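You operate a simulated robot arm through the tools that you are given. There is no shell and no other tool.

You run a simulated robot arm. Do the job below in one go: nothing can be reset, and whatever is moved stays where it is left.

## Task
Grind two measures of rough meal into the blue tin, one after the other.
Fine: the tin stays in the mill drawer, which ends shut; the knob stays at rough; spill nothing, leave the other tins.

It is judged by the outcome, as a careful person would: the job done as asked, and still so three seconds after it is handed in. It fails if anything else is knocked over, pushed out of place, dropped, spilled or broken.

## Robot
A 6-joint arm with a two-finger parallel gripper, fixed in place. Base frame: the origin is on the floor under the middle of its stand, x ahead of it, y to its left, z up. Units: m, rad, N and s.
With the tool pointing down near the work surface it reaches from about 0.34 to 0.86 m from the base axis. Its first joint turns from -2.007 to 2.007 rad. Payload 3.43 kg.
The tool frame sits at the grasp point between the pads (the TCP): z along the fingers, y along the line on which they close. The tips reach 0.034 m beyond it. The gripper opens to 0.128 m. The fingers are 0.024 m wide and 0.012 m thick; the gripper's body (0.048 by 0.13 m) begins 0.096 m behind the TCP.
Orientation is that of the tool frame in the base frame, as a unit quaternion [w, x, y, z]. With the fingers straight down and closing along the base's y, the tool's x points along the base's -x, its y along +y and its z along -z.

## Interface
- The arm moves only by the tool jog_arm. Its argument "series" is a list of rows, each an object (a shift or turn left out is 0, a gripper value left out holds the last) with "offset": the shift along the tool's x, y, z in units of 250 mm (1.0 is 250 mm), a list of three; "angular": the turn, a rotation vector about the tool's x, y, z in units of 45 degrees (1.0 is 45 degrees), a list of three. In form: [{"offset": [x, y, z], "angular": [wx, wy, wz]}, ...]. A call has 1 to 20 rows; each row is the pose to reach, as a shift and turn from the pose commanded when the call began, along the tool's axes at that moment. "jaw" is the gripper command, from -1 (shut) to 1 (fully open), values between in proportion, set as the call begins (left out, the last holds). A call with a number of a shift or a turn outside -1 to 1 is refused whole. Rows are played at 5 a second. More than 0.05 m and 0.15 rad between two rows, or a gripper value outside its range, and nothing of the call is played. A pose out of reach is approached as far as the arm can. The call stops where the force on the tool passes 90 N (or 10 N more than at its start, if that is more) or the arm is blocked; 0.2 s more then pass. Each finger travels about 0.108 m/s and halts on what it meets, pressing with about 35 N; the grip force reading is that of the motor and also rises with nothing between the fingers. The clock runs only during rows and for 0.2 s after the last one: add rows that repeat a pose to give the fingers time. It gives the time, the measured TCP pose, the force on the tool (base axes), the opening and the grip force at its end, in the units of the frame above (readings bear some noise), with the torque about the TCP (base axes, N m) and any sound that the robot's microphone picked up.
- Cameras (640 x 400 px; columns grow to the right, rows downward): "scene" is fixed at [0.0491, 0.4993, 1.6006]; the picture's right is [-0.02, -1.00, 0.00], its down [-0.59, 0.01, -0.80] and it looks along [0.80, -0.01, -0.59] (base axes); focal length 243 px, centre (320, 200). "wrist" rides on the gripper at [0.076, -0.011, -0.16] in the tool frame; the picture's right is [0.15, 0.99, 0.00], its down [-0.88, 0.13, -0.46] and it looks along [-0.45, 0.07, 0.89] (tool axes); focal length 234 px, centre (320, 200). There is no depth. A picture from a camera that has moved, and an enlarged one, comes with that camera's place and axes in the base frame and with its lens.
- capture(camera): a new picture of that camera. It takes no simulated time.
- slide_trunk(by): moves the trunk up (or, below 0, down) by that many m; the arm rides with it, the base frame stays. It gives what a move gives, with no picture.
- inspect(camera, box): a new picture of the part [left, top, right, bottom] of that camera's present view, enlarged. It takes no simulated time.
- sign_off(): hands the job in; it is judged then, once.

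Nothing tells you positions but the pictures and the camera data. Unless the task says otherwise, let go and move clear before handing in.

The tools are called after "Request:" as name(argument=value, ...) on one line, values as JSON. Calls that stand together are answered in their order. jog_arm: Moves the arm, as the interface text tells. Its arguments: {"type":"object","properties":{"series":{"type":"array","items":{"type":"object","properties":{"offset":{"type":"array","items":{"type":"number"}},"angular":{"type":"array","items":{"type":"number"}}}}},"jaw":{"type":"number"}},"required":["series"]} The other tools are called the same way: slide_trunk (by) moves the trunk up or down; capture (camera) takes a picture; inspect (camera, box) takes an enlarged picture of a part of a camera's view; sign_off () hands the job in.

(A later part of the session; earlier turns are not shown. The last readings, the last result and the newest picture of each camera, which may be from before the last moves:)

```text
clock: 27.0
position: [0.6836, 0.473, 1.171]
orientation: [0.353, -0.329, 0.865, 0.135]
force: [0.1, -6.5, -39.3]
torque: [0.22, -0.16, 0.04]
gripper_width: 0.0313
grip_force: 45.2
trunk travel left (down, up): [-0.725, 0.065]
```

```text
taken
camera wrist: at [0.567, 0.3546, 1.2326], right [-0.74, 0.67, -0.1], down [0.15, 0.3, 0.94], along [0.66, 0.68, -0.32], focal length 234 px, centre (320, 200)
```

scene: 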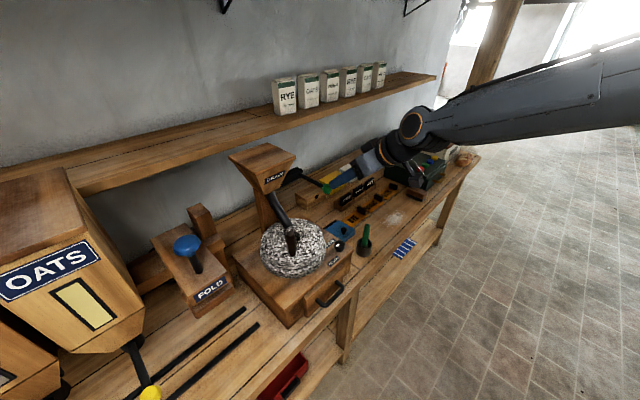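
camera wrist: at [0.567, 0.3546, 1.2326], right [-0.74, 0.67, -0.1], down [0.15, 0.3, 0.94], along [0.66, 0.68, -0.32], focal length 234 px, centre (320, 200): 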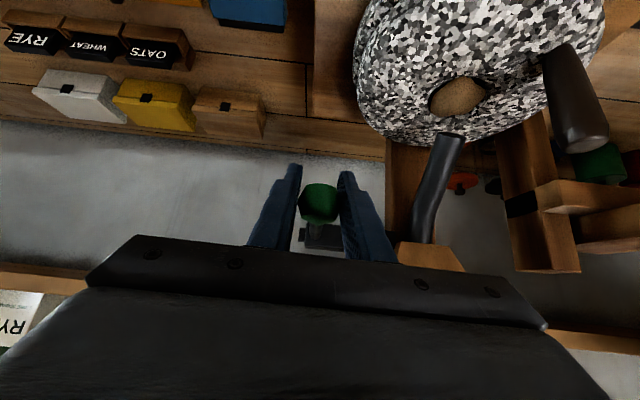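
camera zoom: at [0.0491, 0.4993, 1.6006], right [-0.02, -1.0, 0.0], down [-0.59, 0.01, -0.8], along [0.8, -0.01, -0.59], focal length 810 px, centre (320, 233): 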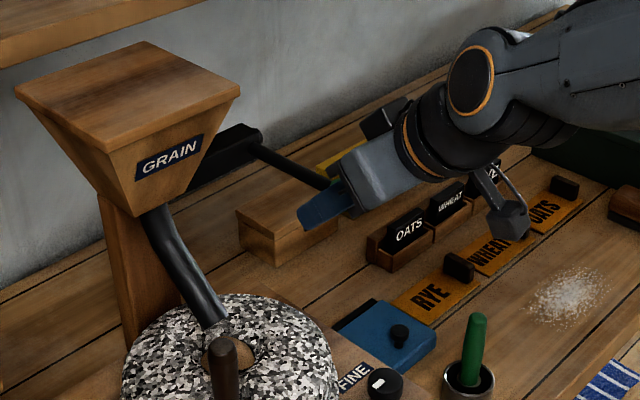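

The lever is home against its top stop (I'm pulling slightly past it). I'll ease down a few mm, open the jaws to 0.07 m, and back out along the tool axis.

Request:
jog_arm(series=[{"offset": [0.014, 0, 0.014]}, {"offset": [0.014, 0, 0.014]}])

Request:
jog_arm(series=[{"offset": [0, 0, 0]}, {"offset": [0, 0, 0]}, {"offset": [0, 0, 0]}], jaw=0.1)

Request:
capture(camera="wrist")

```text
clock: 27.6
position: [0.6822, 0.4741, 1.1705]
orientation: [0.357, -0.328, 0.864, 0.136]
force: [-8.5, -12.4, -22.5]
torque: [-0.14, 0.18, 0.0]
gripper_width: 0.0311
grip_force: 45.8
trunk travel left (down, up): [-0.725, 0.065]
```

```text
clock: 28.4
position: [0.6836, 0.4754, 1.1725]
orientation: [0.358, -0.328, 0.863, 0.137]
force: [-1.1, 0.3, -0.9]
torque: [0.02, -0.02, 0.0]
gripper_width: 0.0704
grip_force: 0.2
trunk travel left (down, up): [-0.725, 0.065]
```

```text
taken
camera wrist: at [0.5668, 0.3553, 1.232], right [-0.73, 0.67, -0.1], down [0.14, 0.3, 0.95], along [0.67, 0.68, -0.31], focal length 234 px, centre (320, 200)
```

wrist: 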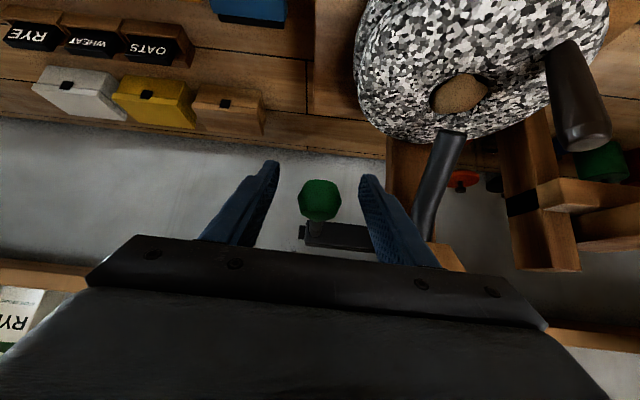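

The lever stayed up and the eye holds one measure of grain. I'll retreat, straighten the tool and look down over the stone to get its centre and handle radius accurately.

Request:
jog_arm(series=[{"offset": [0, 0, -0.1]}, {"offset": [0, 0, -0.2]}, {"offset": [0, 0, -0.3]}, {"offset": [0, 0, -0.4]}, {"offset": [0, 0, -0.5]}])

Request:
jog_arm(series=[{"offset": [0.01, 0.077, -0.02], "angular": [0, 0.16, 0]}, {"offset": [0.02, 0.154, -0.04], "angular": [0, 0.33, 0]}, {"offset": [0.03, 0.231, -0.065], "angular": [0, 0.5, 0]}, {"offset": [0.04, 0.308, -0.09], "angular": [0, 0.67, 0]}, {"offset": [0.05, 0.385, -0.11], "angular": [0, 0.84, 0]}, {"offset": [0.061, 0.462, -0.13], "angular": [0, 1.0, 0]}], jaw=1)

Request:
capture(camera="wrist")

Request:
capture(camera="scene")

```text
clock: 29.6
position: [0.6175, 0.4154, 1.2588]
orientation: [0.358, -0.329, 0.863, 0.136]
force: [0.8, -0.1, -0.1]
torque: [-0.01, 0.01, -0.05]
gripper_width: 0.07
grip_force: 0.1
trunk travel left (down, up): [-0.725, 0.065]
```

```text
clock: 31.0
position: [0.5165, 0.4802, 1.2723]
orientation: [-0.001, -0.355, 0.935, -0.001]
force: [0.0, -0.2, -0.4]
torque: [0.06, -0.05, 0.0]
gripper_width: 0.1279
grip_force: 0.0
trunk travel left (down, up): [-0.725, 0.065]
```

```text
taken
camera wrist: at [0.4668, 0.4208, 1.4324], right [-0.77, 0.64, 0.0], down [0.57, 0.68, 0.45], along [0.29, 0.35, -0.89], focal length 234 px, centre (320, 200)
```

wrist: 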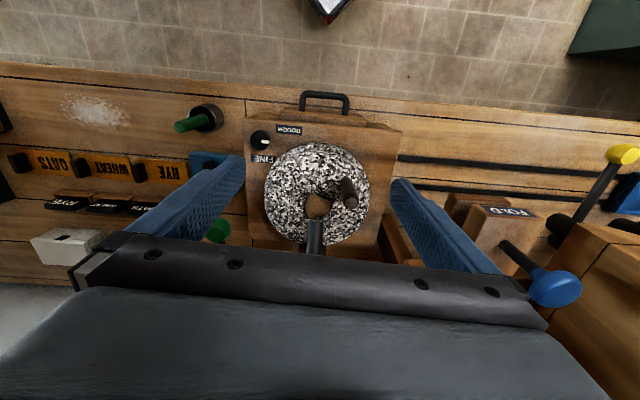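

```text
taken
```

scene: 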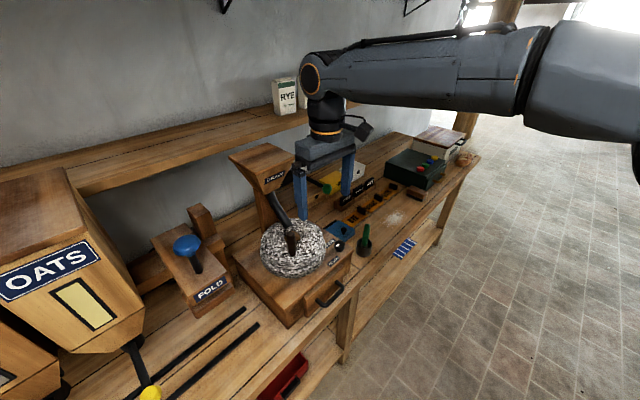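

Request:
inspect(camera="wrist", box=[250, 130, 390, 250])

Request:
inspect(camera="scene", box=[240, 200, 340, 290])

```text
3.33 times, centred on (320, 190) of wrist
camera zoom: at [0.4668, 0.4208, 1.4324], right [-0.77, 0.64, 0.0], down [0.57, 0.68, 0.45], along [0.29, 0.35, -0.89], focal length 781 px, centre (320, 233)
```

zoom: 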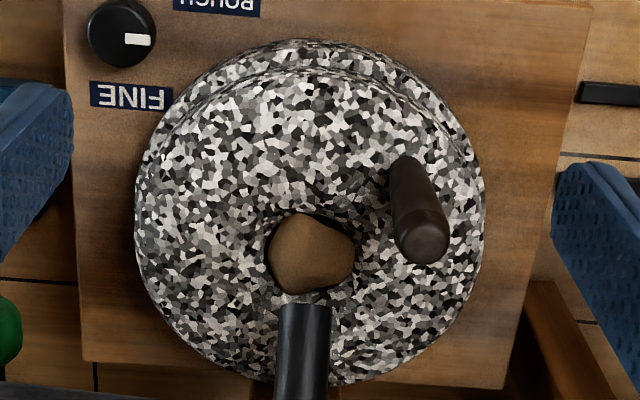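

```text
4.44 times, centred on (290, 245) of scene
camera zoom: at [0.0491, 0.4993, 1.6006], right [-0.02, -1.0, 0.0], down [-0.59, 0.01, -0.8], along [0.8, -0.01, -0.59], focal length 1080 px, centre (453, 0)
```

zoom: 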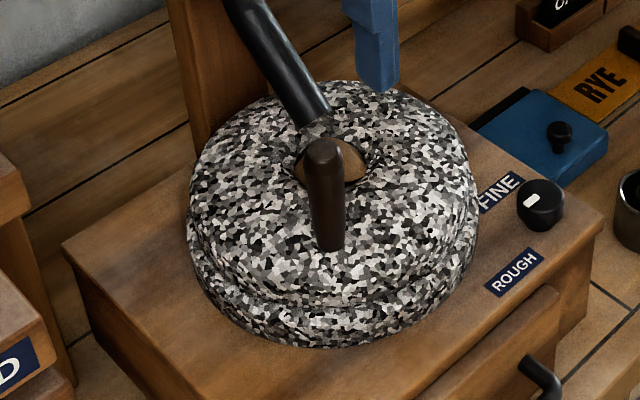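

From overhead: stone centre ≈ (0.612, 0.583), top z ≈ 1.035, and the handle upright at (0.533, 0.574) with its top at 1.128, so the radius is about 0.08 m. The spout and hopper crowd the back, so I'll take the handle with the tool pitched toward the front and test how the stone turns.

Request:
jog_arm(series=[{"offset": [0.02, 0.035, 0.02], "angular": [0, -0.16, 0]}, {"offset": [0.04, 0.07, 0.04], "angular": [0, -0.33, 0]}, {"offset": [0.06, 0.105, 0.06], "angular": [0, -0.5, 0]}, {"offset": [0.08, 0.14, 0.085], "angular": [0, -0.67, 0]}, {"offset": [0.1, 0.175, 0.105], "angular": [0, -0.84, 0]}, {"offset": [0.116, 0.21, 0.128], "angular": [0, -1.0, 0]}], jaw=0.0)

Request:
capture(camera="wrist")

```text
clock: 32.4
position: [0.4592, 0.4991, 1.2397]
orientation: [0.358, -0.329, 0.863, 0.137]
force: [0.1, 0.0, 0.1]
torque: [0.0, 0.01, 0.02]
gripper_width: 0.0641
grip_force: 0.0
trunk travel left (down, up): [-0.725, 0.065]
```

```text
taken
camera wrist: at [0.3423, 0.3802, 1.3], right [-0.74, 0.67, -0.1], down [0.14, 0.3, 0.95], along [0.66, 0.68, -0.31], focal length 234 px, centre (320, 200)
```

wrist: 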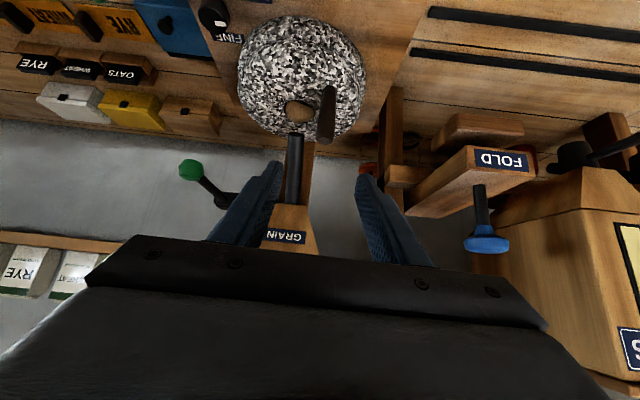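

The handle lies just below the tool axis. I'll line up and advance so it sits between the pads, about 35 mm below its top.

Request:
jog_arm(series=[{"offset": [0.04, 0.008, 0.1]}, {"offset": [0.08, 0.017, 0.2]}, {"offset": [0.125, 0.026, 0.32]}, {"offset": [0.125, 0.026, 0.42]}, {"offset": [0.125, 0.026, 0.5]}])

Request:
capture(camera="wrist")

Request:
inspect(camera="scene", box=[220, 160, 400, 290])

```text
clock: 33.6
position: [0.5044, 0.5485, 1.1298]
orientation: [0.358, -0.327, 0.864, 0.136]
force: [-0.2, -0.6, 0.1]
torque: [-0.01, 0.0, -0.01]
gripper_width: 0.064
grip_force: 0.1
trunk travel left (down, up): [-0.725, 0.065]
```

```text
taken
camera wrist: at [0.3886, 0.4289, 1.1897], right [-0.73, 0.67, -0.1], down [0.14, 0.3, 0.94], along [0.66, 0.68, -0.31], focal length 234 px, centre (320, 200)
```

wrist: 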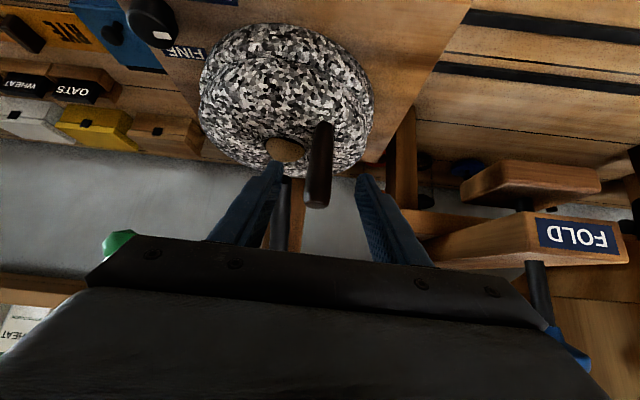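

```text
3.08 times, centred on (310, 225) of scene
camera zoom: at [0.0491, 0.4993, 1.6006], right [-0.02, -1.0, 0.0], down [-0.59, 0.01, -0.8], along [0.8, -0.01, -0.59], focal length 748 px, centre (351, 123)
```

zoom: 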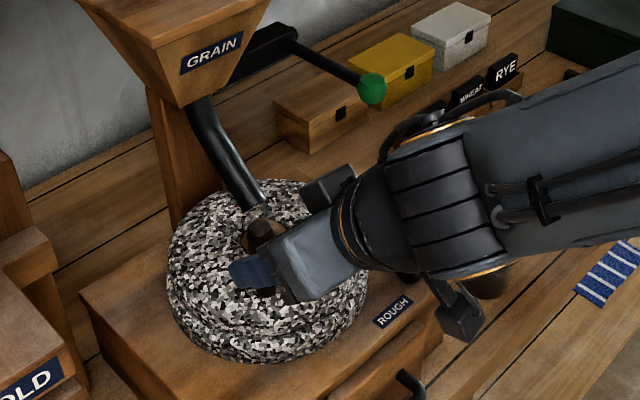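

The handle is centred between the fingers. I'll advance the last 54 mm and close on it.

Request:
jog_arm(series=[{"offset": [0, -0.003, 0.08]}, {"offset": [0, -0.006, 0.16]}, {"offset": [0, -0.006, 0.215]}])

Request:
jog_arm(series=[{"offset": [0, 0, 0]}, {"offset": [0, 0, 0]}, {"offset": [0, 0, 0]}], jaw=-1)

Request:
capture(camera="wrist")

Request:
inspect(camera="scene", box=[220, 160, 400, 290])

```text
clock: 34.4
position: [0.5342, 0.5727, 1.0918]
orientation: [0.358, -0.328, 0.864, 0.136]
force: [0.6, -0.2, -1.5]
torque: [0.01, 0.0, 0.03]
gripper_width: 0.0638
grip_force: 0.0
trunk travel left (down, up): [-0.725, 0.065]
```

```text
clock: 35.2
position: [0.5337, 0.573, 1.0908]
orientation: [0.358, -0.328, 0.864, 0.136]
force: [-2.3, 2.3, -2.4]
torque: [0.0, -0.05, 0.0]
gripper_width: 0.0243
grip_force: 44.9
trunk travel left (down, up): [-0.725, 0.065]
```

```text
taken
camera wrist: at [0.4176, 0.4538, 1.1515], right [-0.73, 0.67, -0.1], down [0.14, 0.3, 0.94], along [0.66, 0.68, -0.31], focal length 234 px, centre (320, 200)
```

wrist: 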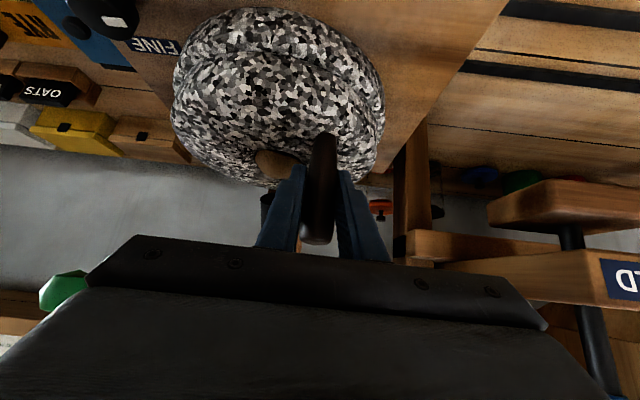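

```text
3.08 times, centred on (310, 225) of scene
camera zoom: at [0.0491, 0.4993, 1.6006], right [-0.02, -1.0, 0.0], down [-0.59, 0.01, -0.8], along [0.8, -0.01, -0.59], focal length 748 px, centre (351, 123)
```

zoom: 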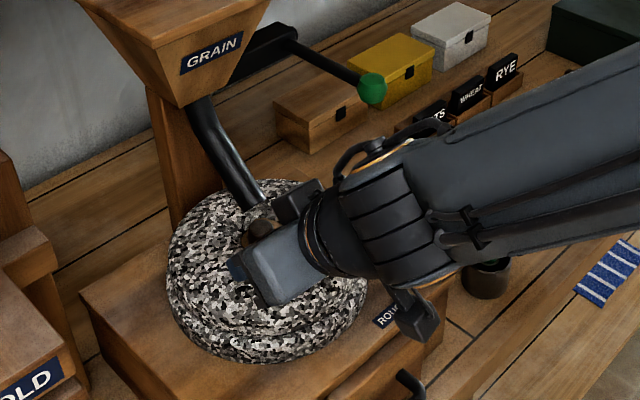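

The handle is held at 0.024 m width. I'll swing it about 40° counter-clockwise (toward the front) around the stone's centre and watch the forces and the grain level.

Request:
jog_arm(series=[{"offset": [0.0095, -0.024, -0.0095]}, {"offset": [0.019, -0.048, -0.019]}, {"offset": [0.026, -0.074, -0.026]}, {"offset": [0.032, -0.1, -0.032]}, {"offset": [0.035, -0.127, -0.035]}, {"offset": [0.038, -0.154, -0.038]}, {"offset": [0.038, -0.181, -0.038]}, {"offset": [0.038, -0.209, -0.038]}])

Request:
capture(camera="wrist")

Request:
inspect(camera="scene", box=[220, 160, 400, 290])

```text
clock: 37.0
position: [0.5599, 0.5248, 1.0905]
orientation: [0.358, -0.328, 0.864, 0.136]
force: [-5.2, 1.6, -10.4]
torque: [-0.05, -0.37, 0.32]
gripper_width: 0.0245
grip_force: 44.7
trunk travel left (down, up): [-0.725, 0.065]
```

```text
taken
camera wrist: at [0.443, 0.4058, 1.1513], right [-0.73, 0.67, -0.1], down [0.14, 0.3, 0.94], along [0.67, 0.68, -0.31], focal length 234 px, centre (320, 200)
```

wrist: 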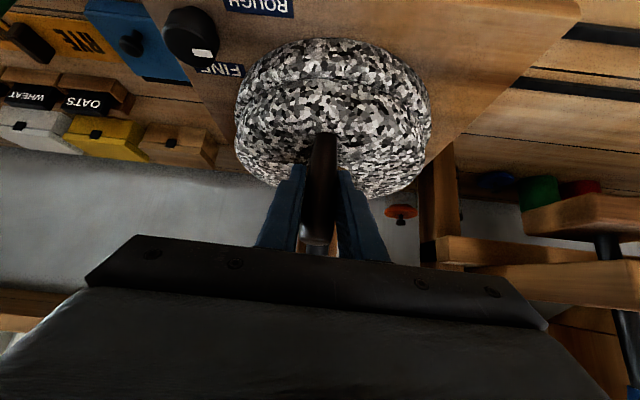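

```text
3.08 times, centred on (310, 225) of scene
camera zoom: at [0.0491, 0.4993, 1.6006], right [-0.02, -1.0, 0.0], down [-0.59, 0.01, -0.8], along [0.8, -0.01, -0.59], focal length 748 px, centre (351, 123)
```

zoom: 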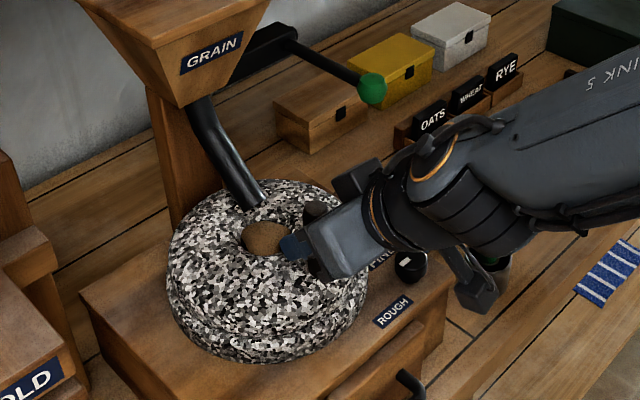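

The stone turns easily with a few newtons. I'll keep going the same way around the front toward the right-hand side.

Request:
jog_arm(series=[{"offset": [-0.004, -0.027, 0.004]}, {"offset": [-0.008, -0.054, 0.008]}, {"offset": [-0.014, -0.08, 0.014]}, {"offset": [-0.021, -0.106, 0.021]}, {"offset": [-0.031, -0.13, 0.031]}, {"offset": [-0.041, -0.153, 0.041]}, {"offset": [-0.053, -0.174, 0.053]}, {"offset": [-0.066, -0.195, 0.066]}, {"offset": [-0.081, -0.213, 0.081]}, {"offset": [-0.097, -0.23, 0.097]}, {"offset": [-0.113, -0.243, 0.113]}, {"offset": [-0.13, -0.256, 0.13]}, {"offset": [-0.149, -0.266, 0.149]}, {"offset": [-0.168, -0.275, 0.167]}])

Request:
capture(camera="wrist")

Request:
inspect(camera="scene", box=[220, 160, 400, 290])

```text
clock: 39.4
position: [0.6131, 0.5151, 1.0898]
orientation: [0.349, -0.339, 0.862, 0.14]
force: [-65.9, 37.5, 18.3]
torque: [-1.59, -0.97, -0.69]
gripper_width: 0.0254
grip_force: 44.4
trunk travel left (down, up): [-0.725, 0.065]
stopped in row 11: the force on the tool passed its limit at 124 N (the readings are from after the stop); the commanded pose is now the measured one
```

```text
taken
camera wrist: at [0.4986, 0.3938, 1.1525], right [-0.75, 0.65, -0.1], down [0.14, 0.31, 0.94], along [0.64, 0.69, -0.32], focal length 234 px, centre (320, 200)
```

wrist: 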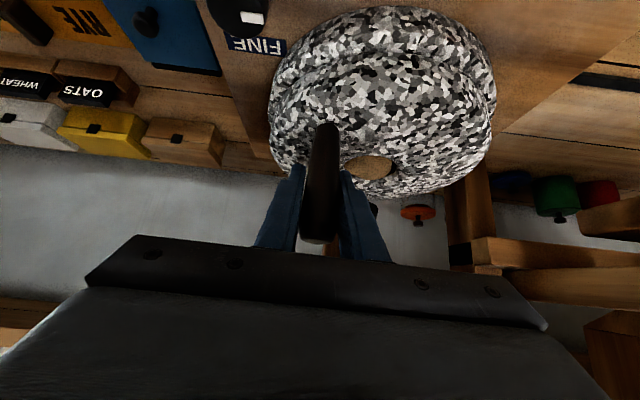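

```text
3.08 times, centred on (310, 225) of scene
camera zoom: at [0.0491, 0.4993, 1.6006], right [-0.02, -1.0, 0.0], down [-0.59, 0.01, -0.8], along [0.8, -0.01, -0.59], focal length 748 px, centre (351, 123)
```

zoom: 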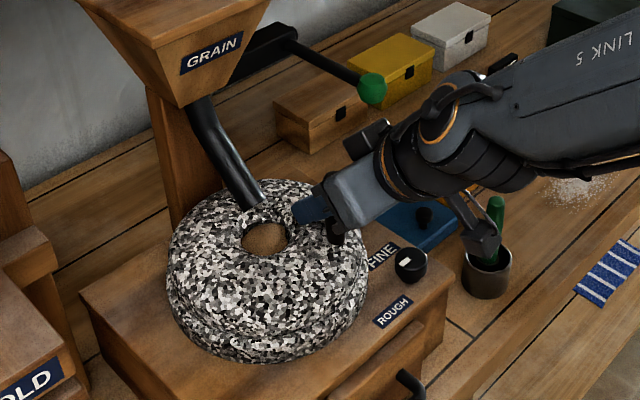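

The pull came partly outward: fitting the three gripped positions gives a circle centred near (0.597, 0.576) with a radius of about 0.063 m, so my arc was too wide. I'll pause to let the force settle and re-read.

Request:
jog_arm(series=[{"offset": [0, 0, 0]}])

Request:
inspect(camera="wrist", box=[220, 60, 420, 260])

```text
clock: 39.8
position: [0.6112, 0.5153, 1.091]
orientation: [0.349, -0.339, 0.862, 0.14]
force: [-67.5, 40.4, 20.6]
torque: [-1.48, -1.14, -0.77]
gripper_width: 0.0256
grip_force: 45.2
trunk travel left (down, up): [-0.725, 0.065]
```

```text
2.00 times, centred on (320, 160) of wrist
camera zoom: at [0.4985, 0.3939, 1.1522], right [-0.75, 0.65, -0.1], down [0.14, 0.3, 0.94], along [0.64, 0.69, -0.32], focal length 468 px, centre (320, 280)
```

zoom: 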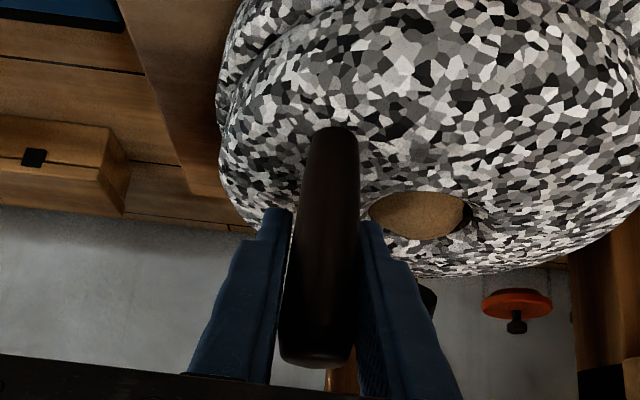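

There's still ~78 N of stored side load, so I'll open the jaws a little to let the arm relax, then look at where the handle sits.

Request:
jog_arm(series=[{"offset": [0, 0.02, 0]}, {"offset": [0, 0.02, 0]}, {"offset": [0, 0.02, 0]}], jaw=-0.3)

Request:
inspect(camera="wrist", box=[220, 60, 420, 260])

Request:
inspect(camera="scene", box=[220, 160, 400, 290])

```text
clock: 40.6
position: [0.618, 0.5109, 1.0881]
orientation: [0.351, -0.332, 0.864, 0.138]
force: [-0.3, -0.2, 0.6]
torque: [-0.02, 0.0, 0.01]
gripper_width: 0.0448
grip_force: 0.0
trunk travel left (down, up): [-0.725, 0.065]
```

```text
2.00 times, centred on (320, 160) of wrist
camera zoom: at [0.5036, 0.3903, 1.1497], right [-0.74, 0.66, -0.1], down [0.15, 0.3, 0.94], along [0.66, 0.68, -0.32], focal length 468 px, centre (320, 280)
```

zoom: 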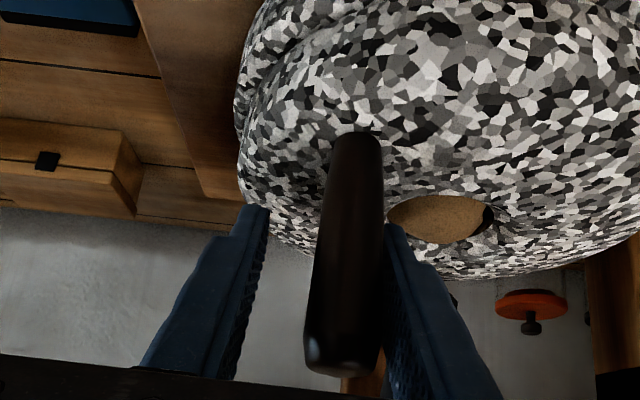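

```text
3.08 times, centred on (310, 225) of scene
camera zoom: at [0.0491, 0.4993, 1.6006], right [-0.02, -1.0, 0.0], down [-0.59, 0.01, -0.8], along [0.8, -0.01, -0.59], focal length 748 px, centre (351, 123)
```

zoom: 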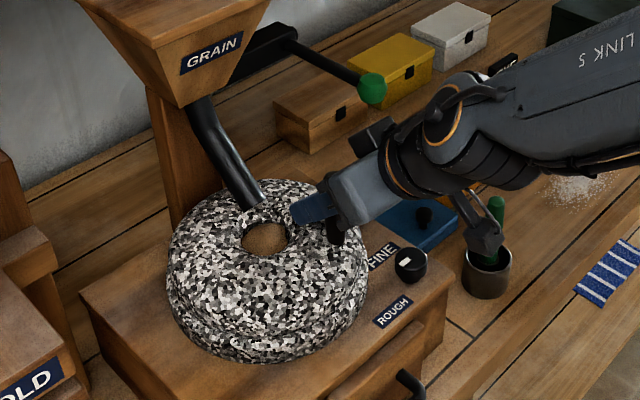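

Force is gone and the handle sits loosely between the pads. Before turning further I'll back out along the tool axis and re-measure the handle against the stone from a clear view.

Request:
jog_arm(series=[{"offset": [0, 0.02, 0]}, {"offset": [0, 0.02, 0]}], jaw=0.2)

Request:
jog_arm(series=[{"offset": [0, 0, -0.1]}, {"offset": [0, 0, -0.25]}, {"offset": [0, 0, -0.4]}, {"offset": [0, 0, -0.55]}, {"offset": [0, 0, -0.7]}, {"offset": [0, 0, -0.85]}], jaw=1)

Request:
capture(camera="wrist")

Request:
inspect(camera="scene", box=[240, 190, 350, 290])

```text
clock: 41.2
position: [0.6154, 0.5154, 1.088]
orientation: [0.352, -0.332, 0.864, 0.137]
force: [0.2, -0.4, 0.3]
torque: [0.02, -0.03, 0.0]
gripper_width: 0.0769
grip_force: 0.0
trunk travel left (down, up): [-0.725, 0.065]
```

```text
clock: 42.6
position: [0.507, 0.4121, 1.2399]
orientation: [0.352, -0.333, 0.863, 0.143]
force: [0.8, 0.5, -0.4]
torque: [-0.01, 0.02, 0.05]
gripper_width: 0.1281
grip_force: 0.2
trunk travel left (down, up): [-0.725, 0.065]
```

```text
taken
camera wrist: at [0.3933, 0.2913, 1.3004], right [-0.75, 0.66, -0.09], down [0.15, 0.29, 0.94], along [0.65, 0.69, -0.32], focal length 234 px, centre (320, 200)
```

wrist: 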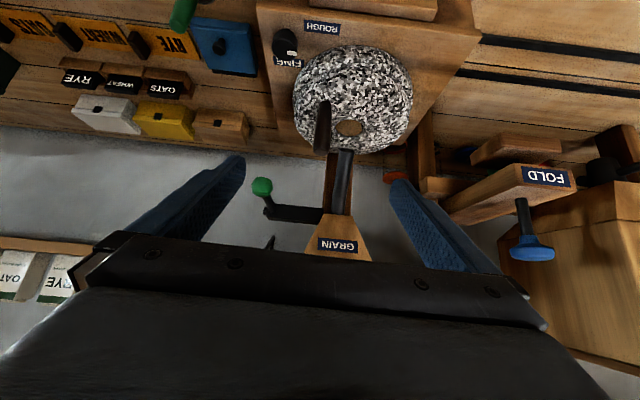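

```text
4.00 times, centred on (295, 240) of scene
camera zoom: at [0.0491, 0.4993, 1.6006], right [-0.02, -1.0, 0.0], down [-0.59, 0.01, -0.8], along [0.8, -0.01, -0.59], focal length 972 px, centre (420, 40)
```

zoom: 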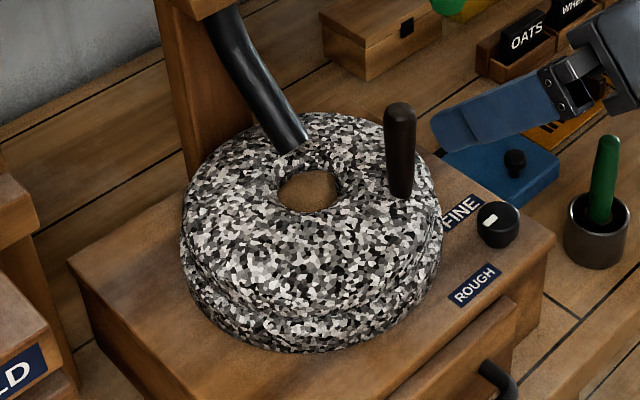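

Now the handle clearly reads (0.605, 0.508) while the stone centre is about (0.61, 0.585), so it turned roughly 78° and then refused. I'll test with closed fingers, pushing the handle gently the same way, to learn whether that is a real stop.

Request:
jog_arm(series=[{"offset": [0.046, 0.053, 0.077]}, {"offset": [0.093, 0.105, 0.154]}, {"offset": [0.139, 0.158, 0.231]}, {"offset": [0.139, 0.158, 0.33]}, {"offset": [0.139, 0.158, 0.43]}, {"offset": [0.139, 0.158, 0.53]}, {"offset": [0.139, 0.158, 0.63]}, {"offset": [0.139, 0.158, 0.711]}], jaw=-1)

Request:
inspect(camera="wrist", box=[200, 40, 440, 260])

Request:
inspect(camera="scene", box=[240, 190, 350, 290])

```text
clock: 44.4
position: [0.553, 0.5103, 1.0888]
orientation: [0.352, -0.331, 0.865, 0.139]
force: [0.0, -0.1, 0.7]
torque: [0.02, -0.01, 0.0]
gripper_width: 0.0
grip_force: 32.9
out of reach, approached as far as the arm can: row 1, 2, 3, 4
trunk travel left (down, up): [-0.725, 0.065]
```

```text
1.82 times, centred on (320, 150) of wrist
camera zoom: at [0.4375, 0.3914, 1.1508], right [-0.74, 0.66, -0.1], down [0.15, 0.3, 0.94], along [0.66, 0.68, -0.32], focal length 426 px, centre (320, 291)
```

zoom: 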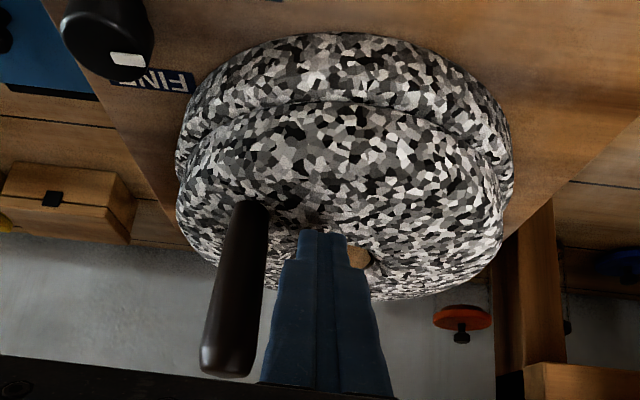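

```text
4.00 times, centred on (295, 240) of scene
camera zoom: at [0.0491, 0.4993, 1.6006], right [-0.02, -1.0, 0.0], down [-0.59, 0.01, -0.8], along [0.8, -0.01, -0.59], focal length 972 px, centre (420, 40)
```

zoom: 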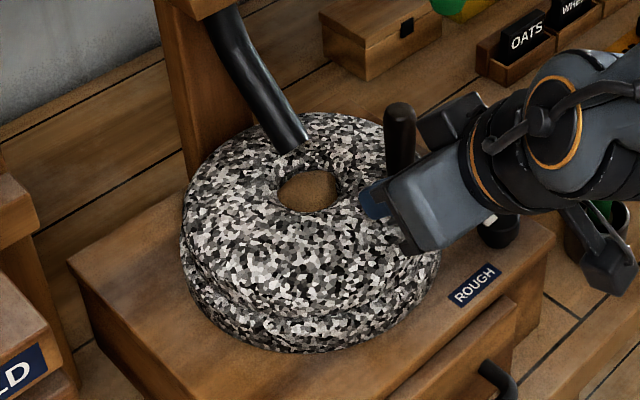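

Request:
jog_arm(series=[{"offset": [-0.011, -0.0134, 0.0103]}, {"offset": [-0.021, -0.027, 0.021]}, {"offset": [-0.032, -0.04, 0.031]}, {"offset": [-0.043, -0.054, 0.041]}, {"offset": [-0.053, -0.067, 0.052]}, {"offset": [-0.064, -0.08, 0.062]}])

Request:
inspect(camera="scene", box=[240, 190, 350, 290])

```text
clock: 45.8
position: [0.5781, 0.513, 1.0883]
orientation: [0.35, -0.334, 0.865, 0.137]
force: [-33.6, 4.2, 4.5]
torque: [-0.04, -0.14, 0.1]
gripper_width: 0.0
grip_force: 33.4
trunk travel left (down, up): [-0.725, 0.065]
```

```text
4.00 times, centred on (295, 240) of scene
camera zoom: at [0.0491, 0.4993, 1.6006], right [-0.02, -1.0, 0.0], down [-0.59, 0.01, -0.8], along [0.8, -0.01, -0.59], focal length 972 px, centre (420, 40)
```

zoom: 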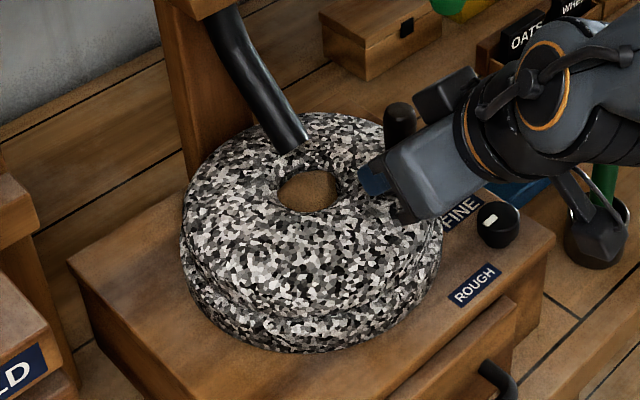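

A push of 34 N does not move it further, so this is a real end stop: the stone swings between stops rather than spinning freely. I'll back off, re-grip the handle at (0.605, 0.508) and swing it the other way to find the opposite stop.

Request:
jog_arm(series=[{"offset": [0.032, 0.04, -0.031]}, {"offset": [0.032, 0.04, -0.15]}, {"offset": [0.0, 0.0, -0.27]}, {"offset": [-0.03, -0.05, -0.38]}, {"offset": [-0.054, -0.088, -0.38]}])

Request:
jog_arm(series=[{"offset": [0, 0, 0]}, {"offset": [0, 0, 0]}], jaw=0.0)

Request:
capture(camera="wrist")

Request:
inspect(camera="scene", box=[240, 190, 350, 290])

```text
clock: 47.0
position: [0.5559, 0.4551, 1.1665]
orientation: [0.352, -0.332, 0.864, 0.138]
force: [0.0, 0.4, 0.3]
torque: [-0.04, -0.03, 0.0]
gripper_width: 0.0
grip_force: 33.5
trunk travel left (down, up): [-0.725, 0.065]
```

```text
clock: 47.6
position: [0.556, 0.4554, 1.1658]
orientation: [0.351, -0.332, 0.865, 0.138]
force: [0.1, 0.5, -0.4]
torque: [-0.01, 0.01, 0.02]
gripper_width: 0.0641
grip_force: 0.0
trunk travel left (down, up): [-0.725, 0.065]
```

```text
taken
camera wrist: at [0.4404, 0.3356, 1.2281], right [-0.74, 0.66, -0.1], down [0.15, 0.3, 0.94], along [0.65, 0.69, -0.32], focal length 234 px, centre (320, 200)
```

wrist: 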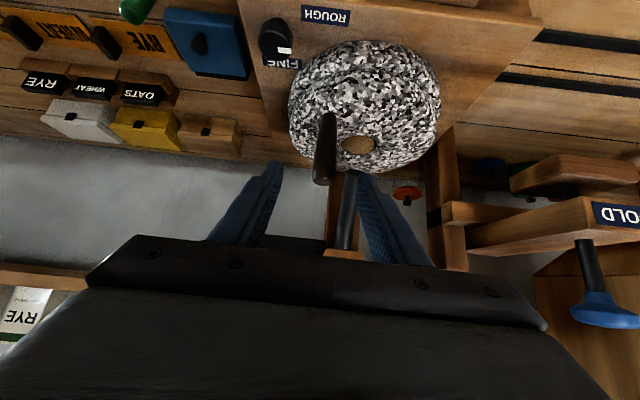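

```text
4.00 times, centred on (295, 240) of scene
camera zoom: at [0.0491, 0.4993, 1.6006], right [-0.02, -1.0, 0.0], down [-0.59, 0.01, -0.8], along [0.8, -0.01, -0.59], focal length 972 px, centre (420, 40)
```

zoom: 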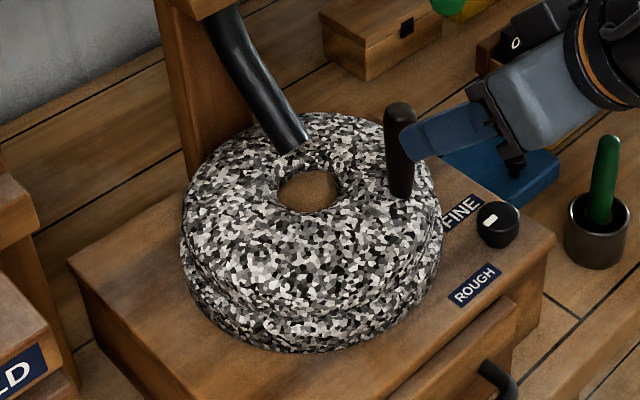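

Request:
jog_arm(series=[{"offset": [0.002, 0.008, 0.1]}, {"offset": [0.004, 0.016, 0.2]}, {"offset": [0.006, 0.023, 0.31]}, {"offset": [0.006, 0.023, 0.417]}])

Request:
jog_arm(series=[{"offset": [0, 0, 0]}, {"offset": [0, 0, 0]}, {"offset": [0, 0, 0]}], jaw=-1)

Request:
inspect(camera="wrist", box=[220, 60, 420, 260])

```text
clock: 48.6
position: [0.6044, 0.5089, 1.091]
orientation: [0.352, -0.331, 0.864, 0.138]
force: [0.6, 0.7, 0.4]
torque: [0.0, -0.02, -0.01]
gripper_width: 0.0639
grip_force: 0.1
trunk travel left (down, up): [-0.725, 0.065]
```

```text
clock: 49.4
position: [0.6045, 0.5092, 1.0892]
orientation: [0.351, -0.332, 0.864, 0.139]
force: [1.6, 2.4, -1.4]
torque: [0.22, -0.19, -0.05]
gripper_width: 0.0248
grip_force: 44.8
trunk travel left (down, up): [-0.725, 0.065]
```

```text
2.00 times, centred on (320, 160) of wrist
camera zoom: at [0.4895, 0.3889, 1.1522], right [-0.74, 0.66, -0.1], down [0.15, 0.3, 0.94], along [0.65, 0.69, -0.32], focal length 468 px, centre (320, 280)
```

zoom: 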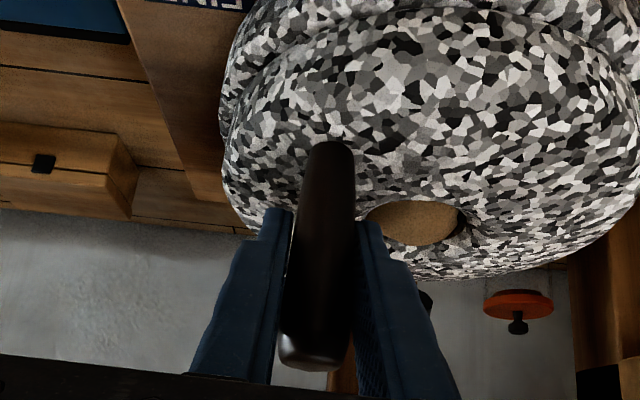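

The handle is firmly held at the right-hand stop. Now I'll swing it clockwise back toward where it started, following a 0.0765 m radius about (0.6095, 0.585).

Request:
jog_arm(series=[{"offset": [0.0125, 0.021, -0.012]}, {"offset": [0.025, 0.042, -0.024]}, {"offset": [0.034, 0.065, -0.033]}, {"offset": [0.043, 0.089, -0.041]}, {"offset": [0.05, 0.114, -0.048]}, {"offset": [0.056, 0.14, -0.053]}, {"offset": [0.06, 0.166, -0.056]}, {"offset": [0.062, 0.192, -0.058]}, {"offset": [0.0625, 0.219, -0.059]}, {"offset": [0.061, 0.245, -0.058]}, {"offset": [0.058, 0.272, -0.055]}, {"offset": [0.054, 0.298, -0.05]}, {"offset": [0.047, 0.323, -0.043]}, {"offset": [0.04, 0.347, -0.036]}, {"offset": [0.025, 0.385, -0.021]}])

Request:
inspect(camera="wrist", box=[220, 60, 420, 260])

Request:
inspect(camera="scene", box=[240, 190, 350, 290])

```text
clock: 52.6
position: [0.5348, 0.5744, 1.0909]
orientation: [0.352, -0.332, 0.864, 0.138]
force: [4.4, -9.0, -10.8]
torque: [0.27, -0.19, -0.17]
gripper_width: 0.0247
grip_force: 45.3
trunk travel left (down, up): [-0.725, 0.065]
```

```text
2.00 times, centred on (320, 160) of wrist
camera zoom: at [0.42, 0.4543, 1.1527], right [-0.74, 0.66, -0.1], down [0.15, 0.3, 0.94], along [0.66, 0.68, -0.32], focal length 468 px, centre (320, 280)
```

zoom: 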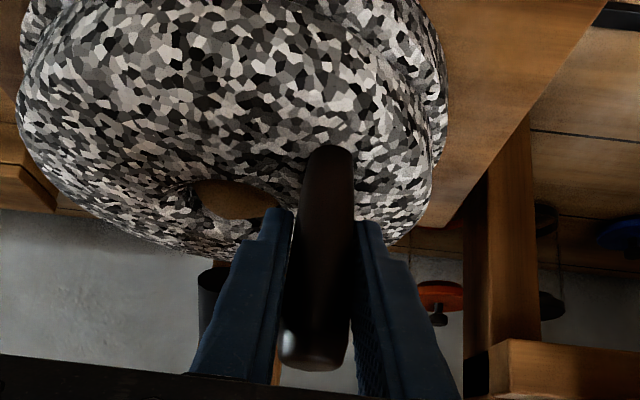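

```text
4.00 times, centred on (295, 240) of scene
camera zoom: at [0.0491, 0.4993, 1.6006], right [-0.02, -1.0, 0.0], down [-0.59, 0.01, -0.8], along [0.8, -0.01, -0.59], focal length 972 px, centre (420, 40)
```

zoom: 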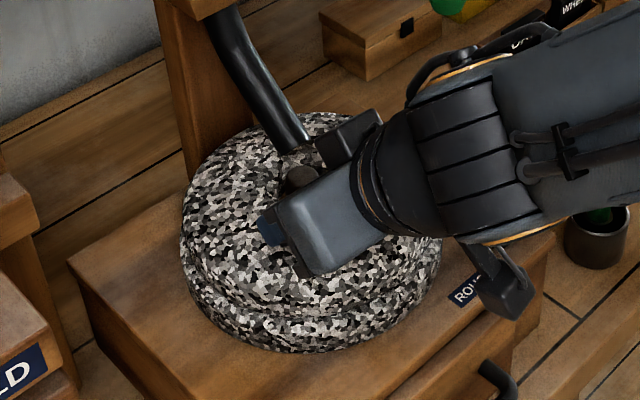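

It swung back smoothly to the starting spot with about 10 N. I'll continue clockwise in small steps to look for the left-hand stop.

Request:
jog_arm(series=[{"offset": [-0.012, 0.021, 0.012]}, {"offset": [-0.024, 0.041, 0.024]}, {"offset": [-0.038, 0.059, 0.038]}, {"offset": [-0.053, 0.076, 0.052]}])

Request:
inspect(camera="scene", box=[240, 190, 350, 290])

```text
clock: 53.5
position: [0.5422, 0.5806, 1.0916]
orientation: [0.35, -0.322, 0.871, 0.126]
force: [20.7, -68.4, 23.1]
torque: [1.37, 0.82, 0.24]
gripper_width: 0.0258
grip_force: 44.6
trunk travel left (down, up): [-0.725, 0.065]
stopped in row 4: the force on the tool passed its limit at 94 N (the readings are from after the stop); the commanded pose is now the measured one
```

```text
4.00 times, centred on (295, 240) of scene
camera zoom: at [0.0491, 0.4993, 1.6006], right [-0.02, -1.0, 0.0], down [-0.59, 0.01, -0.8], along [0.8, -0.01, -0.59], focal length 972 px, centre (420, 40)
```

zoom: 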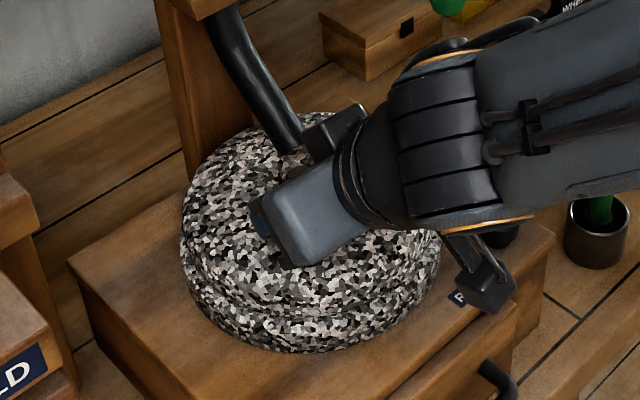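

That's the left-hand stop: the handle swings about 80° between stops, and I've now done one full stroke each way. I'll relax, open the jaws, back out, and look at the grain in the eye.

Request:
jog_arm(series=[{"offset": [0.031, -0.007, -0.031]}, {"offset": [0.031, -0.007, -0.031]}])

Request:
jog_arm(series=[{"offset": [0, 0, 0]}, {"offset": [0, 0, 0]}], jaw=0.0)

Request:
jog_arm(series=[{"offset": [0, 0, -0.1]}, {"offset": [0, 0, -0.2]}, {"offset": [0, 0, -0.3]}, {"offset": [0, -0.05, -0.45]}, {"offset": [0, -0.1, -0.6]}])

Request:
inspect(camera="scene", box=[240, 190, 350, 290])

Request:
capture(camera="wrist")

```text
clock: 54.1
position: [0.5367, 0.5755, 1.0869]
orientation: [0.35, -0.323, 0.87, 0.127]
force: [63.6, -29.7, 7.5]
torque: [0.6, 1.36, 0.5]
gripper_width: 0.0246
grip_force: 44.7
trunk travel left (down, up): [-0.725, 0.065]
```

```text
clock: 54.7
position: [0.5284, 0.5823, 1.0861]
orientation: [0.348, -0.329, 0.868, 0.131]
force: [0.2, 0.2, 0.2]
torque: [-0.02, 0.03, 0.01]
gripper_width: 0.0639
grip_force: 0.0
trunk travel left (down, up): [-0.725, 0.065]
```

```text
clock: 55.9
position: [0.4665, 0.4955, 1.1952]
orientation: [0.349, -0.328, 0.868, 0.13]
force: [0.2, 0.5, -0.2]
torque: [-0.05, -0.04, 0.0]
gripper_width: 0.0641
grip_force: 0.1
trunk travel left (down, up): [-0.725, 0.065]
```

```text
4.00 times, centred on (295, 240) of scene
camera zoom: at [0.0491, 0.4993, 1.6006], right [-0.02, -1.0, 0.0], down [-0.59, 0.01, -0.8], along [0.8, -0.01, -0.59], focal length 972 px, centre (420, 40)
```

zoom: 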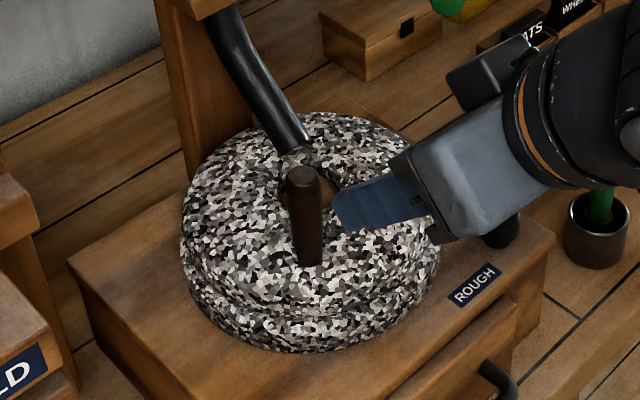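

```text
taken
camera wrist: at [0.3506, 0.3776, 1.2587], right [-0.73, 0.67, -0.1], down [0.15, 0.31, 0.94], along [0.66, 0.67, -0.33], focal length 234 px, centre (320, 200)
```

wrist: 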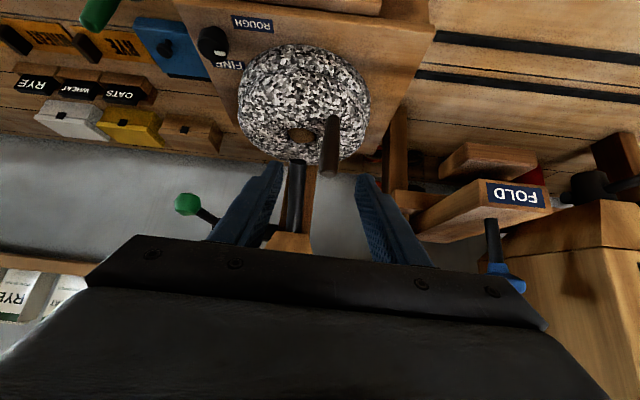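

Request:
inspect(camera="wrist", box=[260, 90, 360, 190])

Request:
inspect(camera="scene", box=[270, 210, 320, 260])

```text
4.00 times, centred on (310, 140) of wrist
camera zoom: at [0.3506, 0.3776, 1.2587], right [-0.73, 0.67, -0.1], down [0.15, 0.31, 0.94], along [0.66, 0.67, -0.33], focal length 937 px, centre (360, 440)
```

zoom: 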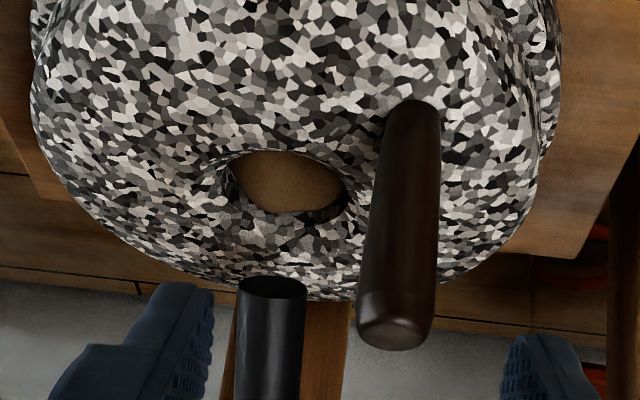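

```text
8.00 times, centred on (295, 235) of scene
camera zoom: at [0.0491, 0.4993, 1.6006], right [-0.02, -1.0, 0.0], down [-0.59, 0.01, -0.8], along [0.8, -0.01, -0.59], focal length 1945 px, centre (520, -80)
```

zoom: 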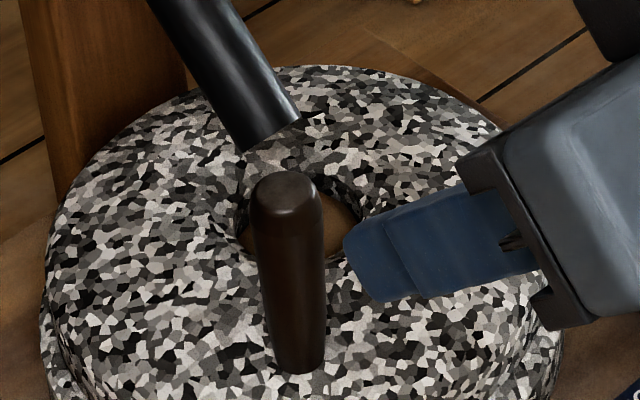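

The grain looks lower but is still in the eye, so it takes several strokes. I'll re-grip the handle at (0.535, 0.575) and keep stroking between the stops, stopping just short of each.

Request:
jog_arm(series=[{"offset": [-0.01, 0.06, 0.1]}, {"offset": [-0.01, 0.06, 0.23]}, {"offset": [-0.01, 0.06, 0.36]}, {"offset": [-0.01, 0.06, 0.48]}, {"offset": [-0.01, 0.06, 0.591]}])

Request:
jog_arm(series=[{"offset": [0, 0, 0]}, {"offset": [0, 0, 0]}, {"offset": [0, 0, 0]}], jaw=-1)

Request:
inspect(camera="wrist", box=[220, 60, 420, 260])

```text
clock: 57.1
position: [0.5332, 0.5751, 1.0906]
orientation: [0.35, -0.328, 0.868, 0.131]
force: [-0.3, 0.6, -0.2]
torque: [0.01, -0.01, -0.02]
gripper_width: 0.064
grip_force: 0.0
trunk travel left (down, up): [-0.725, 0.065]
```

```text
clock: 57.9
position: [0.5341, 0.5742, 1.0908]
orientation: [0.349, -0.328, 0.868, 0.13]
force: [6.7, -5.7, -1.6]
torque: [0.37, -0.16, 0.09]
gripper_width: 0.0244
grip_force: 44.9
trunk travel left (down, up): [-0.725, 0.065]
```

```text
2.00 times, centred on (320, 160) of wrist
camera zoom: at [0.4189, 0.4569, 1.1541], right [-0.73, 0.67, -0.1], down [0.15, 0.31, 0.94], along [0.66, 0.67, -0.33], focal length 468 px, centre (320, 280)
```

zoom: 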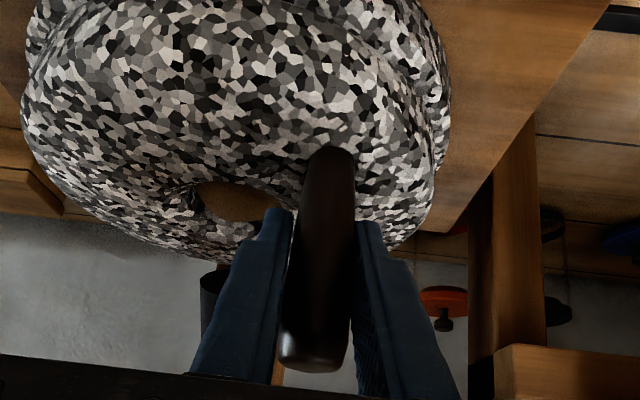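

Request:
jog_arm(series=[{"offset": [0.015, -0.038, -0.014]}, {"offset": [0.029, -0.087, -0.027]}, {"offset": [0.036, -0.14, -0.034]}, {"offset": [0.036, -0.193, -0.034]}, {"offset": [0.03, -0.246, -0.027]}, {"offset": [0.017, -0.296, -0.015]}, {"offset": [-0.002, -0.342, 0.004]}, {"offset": [-0.024, -0.38, 0.025]}, {"offset": [-0.024, -0.38, 0.025]}])

Request:
inspect(camera="scene", box=[250, 200, 330, 270])

Request:
inspect(camera="wrist", box=[280, 100, 420, 200])

```text
clock: 59.9
position: [0.6041, 0.5095, 1.0897]
orientation: [0.349, -0.328, 0.868, 0.13]
force: [-5.6, -3.2, -8.9]
torque: [-0.5, 0.4, 0.23]
gripper_width: 0.0249
grip_force: 44.8
trunk travel left (down, up): [-0.725, 0.065]
```

```text
5.71 times, centred on (290, 235) of scene
camera zoom: at [0.0491, 0.4993, 1.6006], right [-0.02, -1.0, 0.0], down [-0.59, 0.01, -0.8], along [0.8, -0.01, -0.59], focal length 1389 px, centre (491, 0)
```

zoom: 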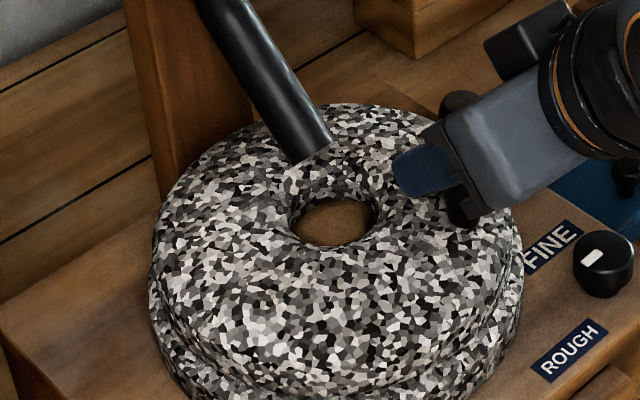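

```text
4.00 times, centred on (350, 150) of wrist
camera zoom: at [0.488, 0.3921, 1.1541], right [-0.73, 0.67, -0.1], down [0.15, 0.31, 0.94], along [0.66, 0.67, -0.33], focal length 937 px, centre (200, 400)
```

zoom: 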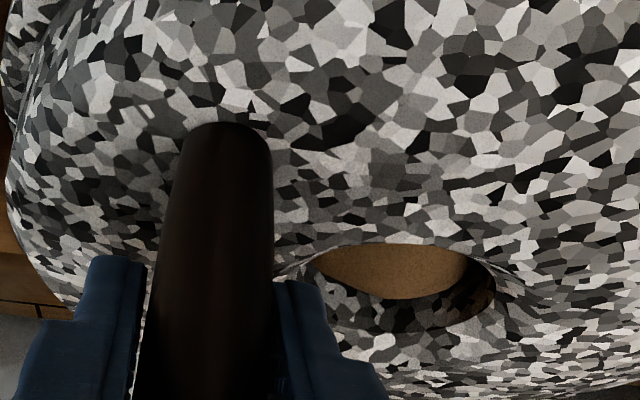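

The grain level has visibly dropped again, so each stroke grinds part of the measure. I'll do one full cycle (to the left and back to the right) and compare the level from the same view.

Request:
jog_arm(series=[{"offset": [0.022, 0.038, -0.021]}, {"offset": [0.041, 0.084, -0.04]}, {"offset": [0.054, 0.134, -0.052]}, {"offset": [0.06, 0.187, -0.059]}, {"offset": [0.06, 0.24, -0.059]}, {"offset": [0.053, 0.293, -0.052]}, {"offset": [0.039, 0.342, -0.039]}, {"offset": [0.024, 0.38, -0.025]}, {"offset": [0.024, 0.38, -0.025]}, {"offset": [0.039, 0.342, -0.039]}, {"offset": [0.053, 0.293, -0.052]}, {"offset": [0.06, 0.24, -0.059]}, {"offset": [0.06, 0.187, -0.059]}, {"offset": [0.054, 0.134, -0.052]}, {"offset": [0.041, 0.084, -0.04]}, {"offset": [0.022, 0.038, -0.021]}, {"offset": [0, 0, 0]}, {"offset": [0, 0, 0]}])

Request:
inspect(camera="scene", box=[250, 200, 330, 270])

Request:
inspect(camera="wrist", box=[280, 100, 420, 200])

```text
clock: 63.7
position: [0.6046, 0.5093, 1.0899]
orientation: [0.349, -0.328, 0.868, 0.13]
force: [-4.0, 0.6, -5.0]
torque: [-0.29, 0.28, 0.19]
gripper_width: 0.025
grip_force: 44.6
trunk travel left (down, up): [-0.725, 0.065]
```

```text
5.71 times, centred on (290, 235) of scene
camera zoom: at [0.0491, 0.4993, 1.6006], right [-0.02, -1.0, 0.0], down [-0.59, 0.01, -0.8], along [0.8, -0.01, -0.59], focal length 1389 px, centre (491, 0)
```

zoom: 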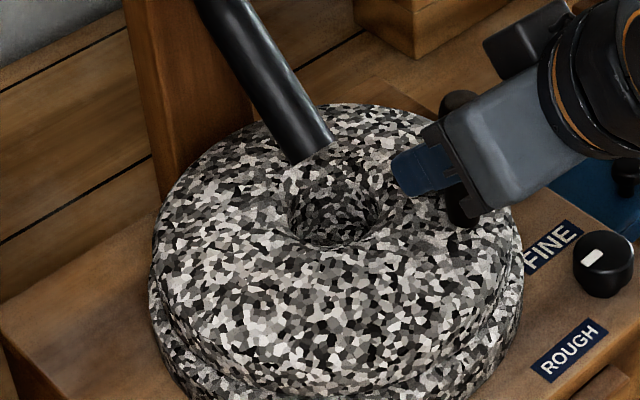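

```text
4.00 times, centred on (350, 150) of wrist
camera zoom: at [0.4888, 0.3924, 1.1539], right [-0.73, 0.67, -0.11], down [0.15, 0.31, 0.94], along [0.66, 0.67, -0.33], focal length 937 px, centre (200, 400)
```

zoom: 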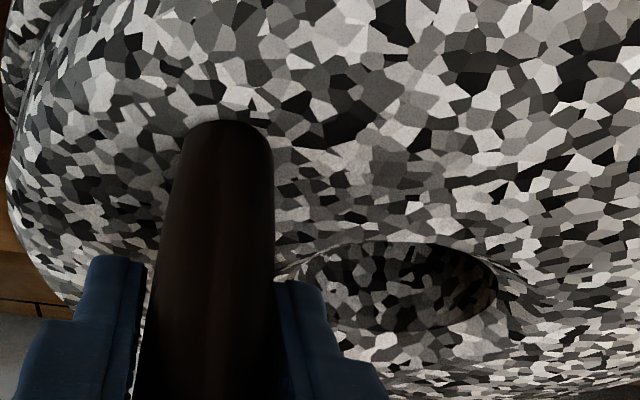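

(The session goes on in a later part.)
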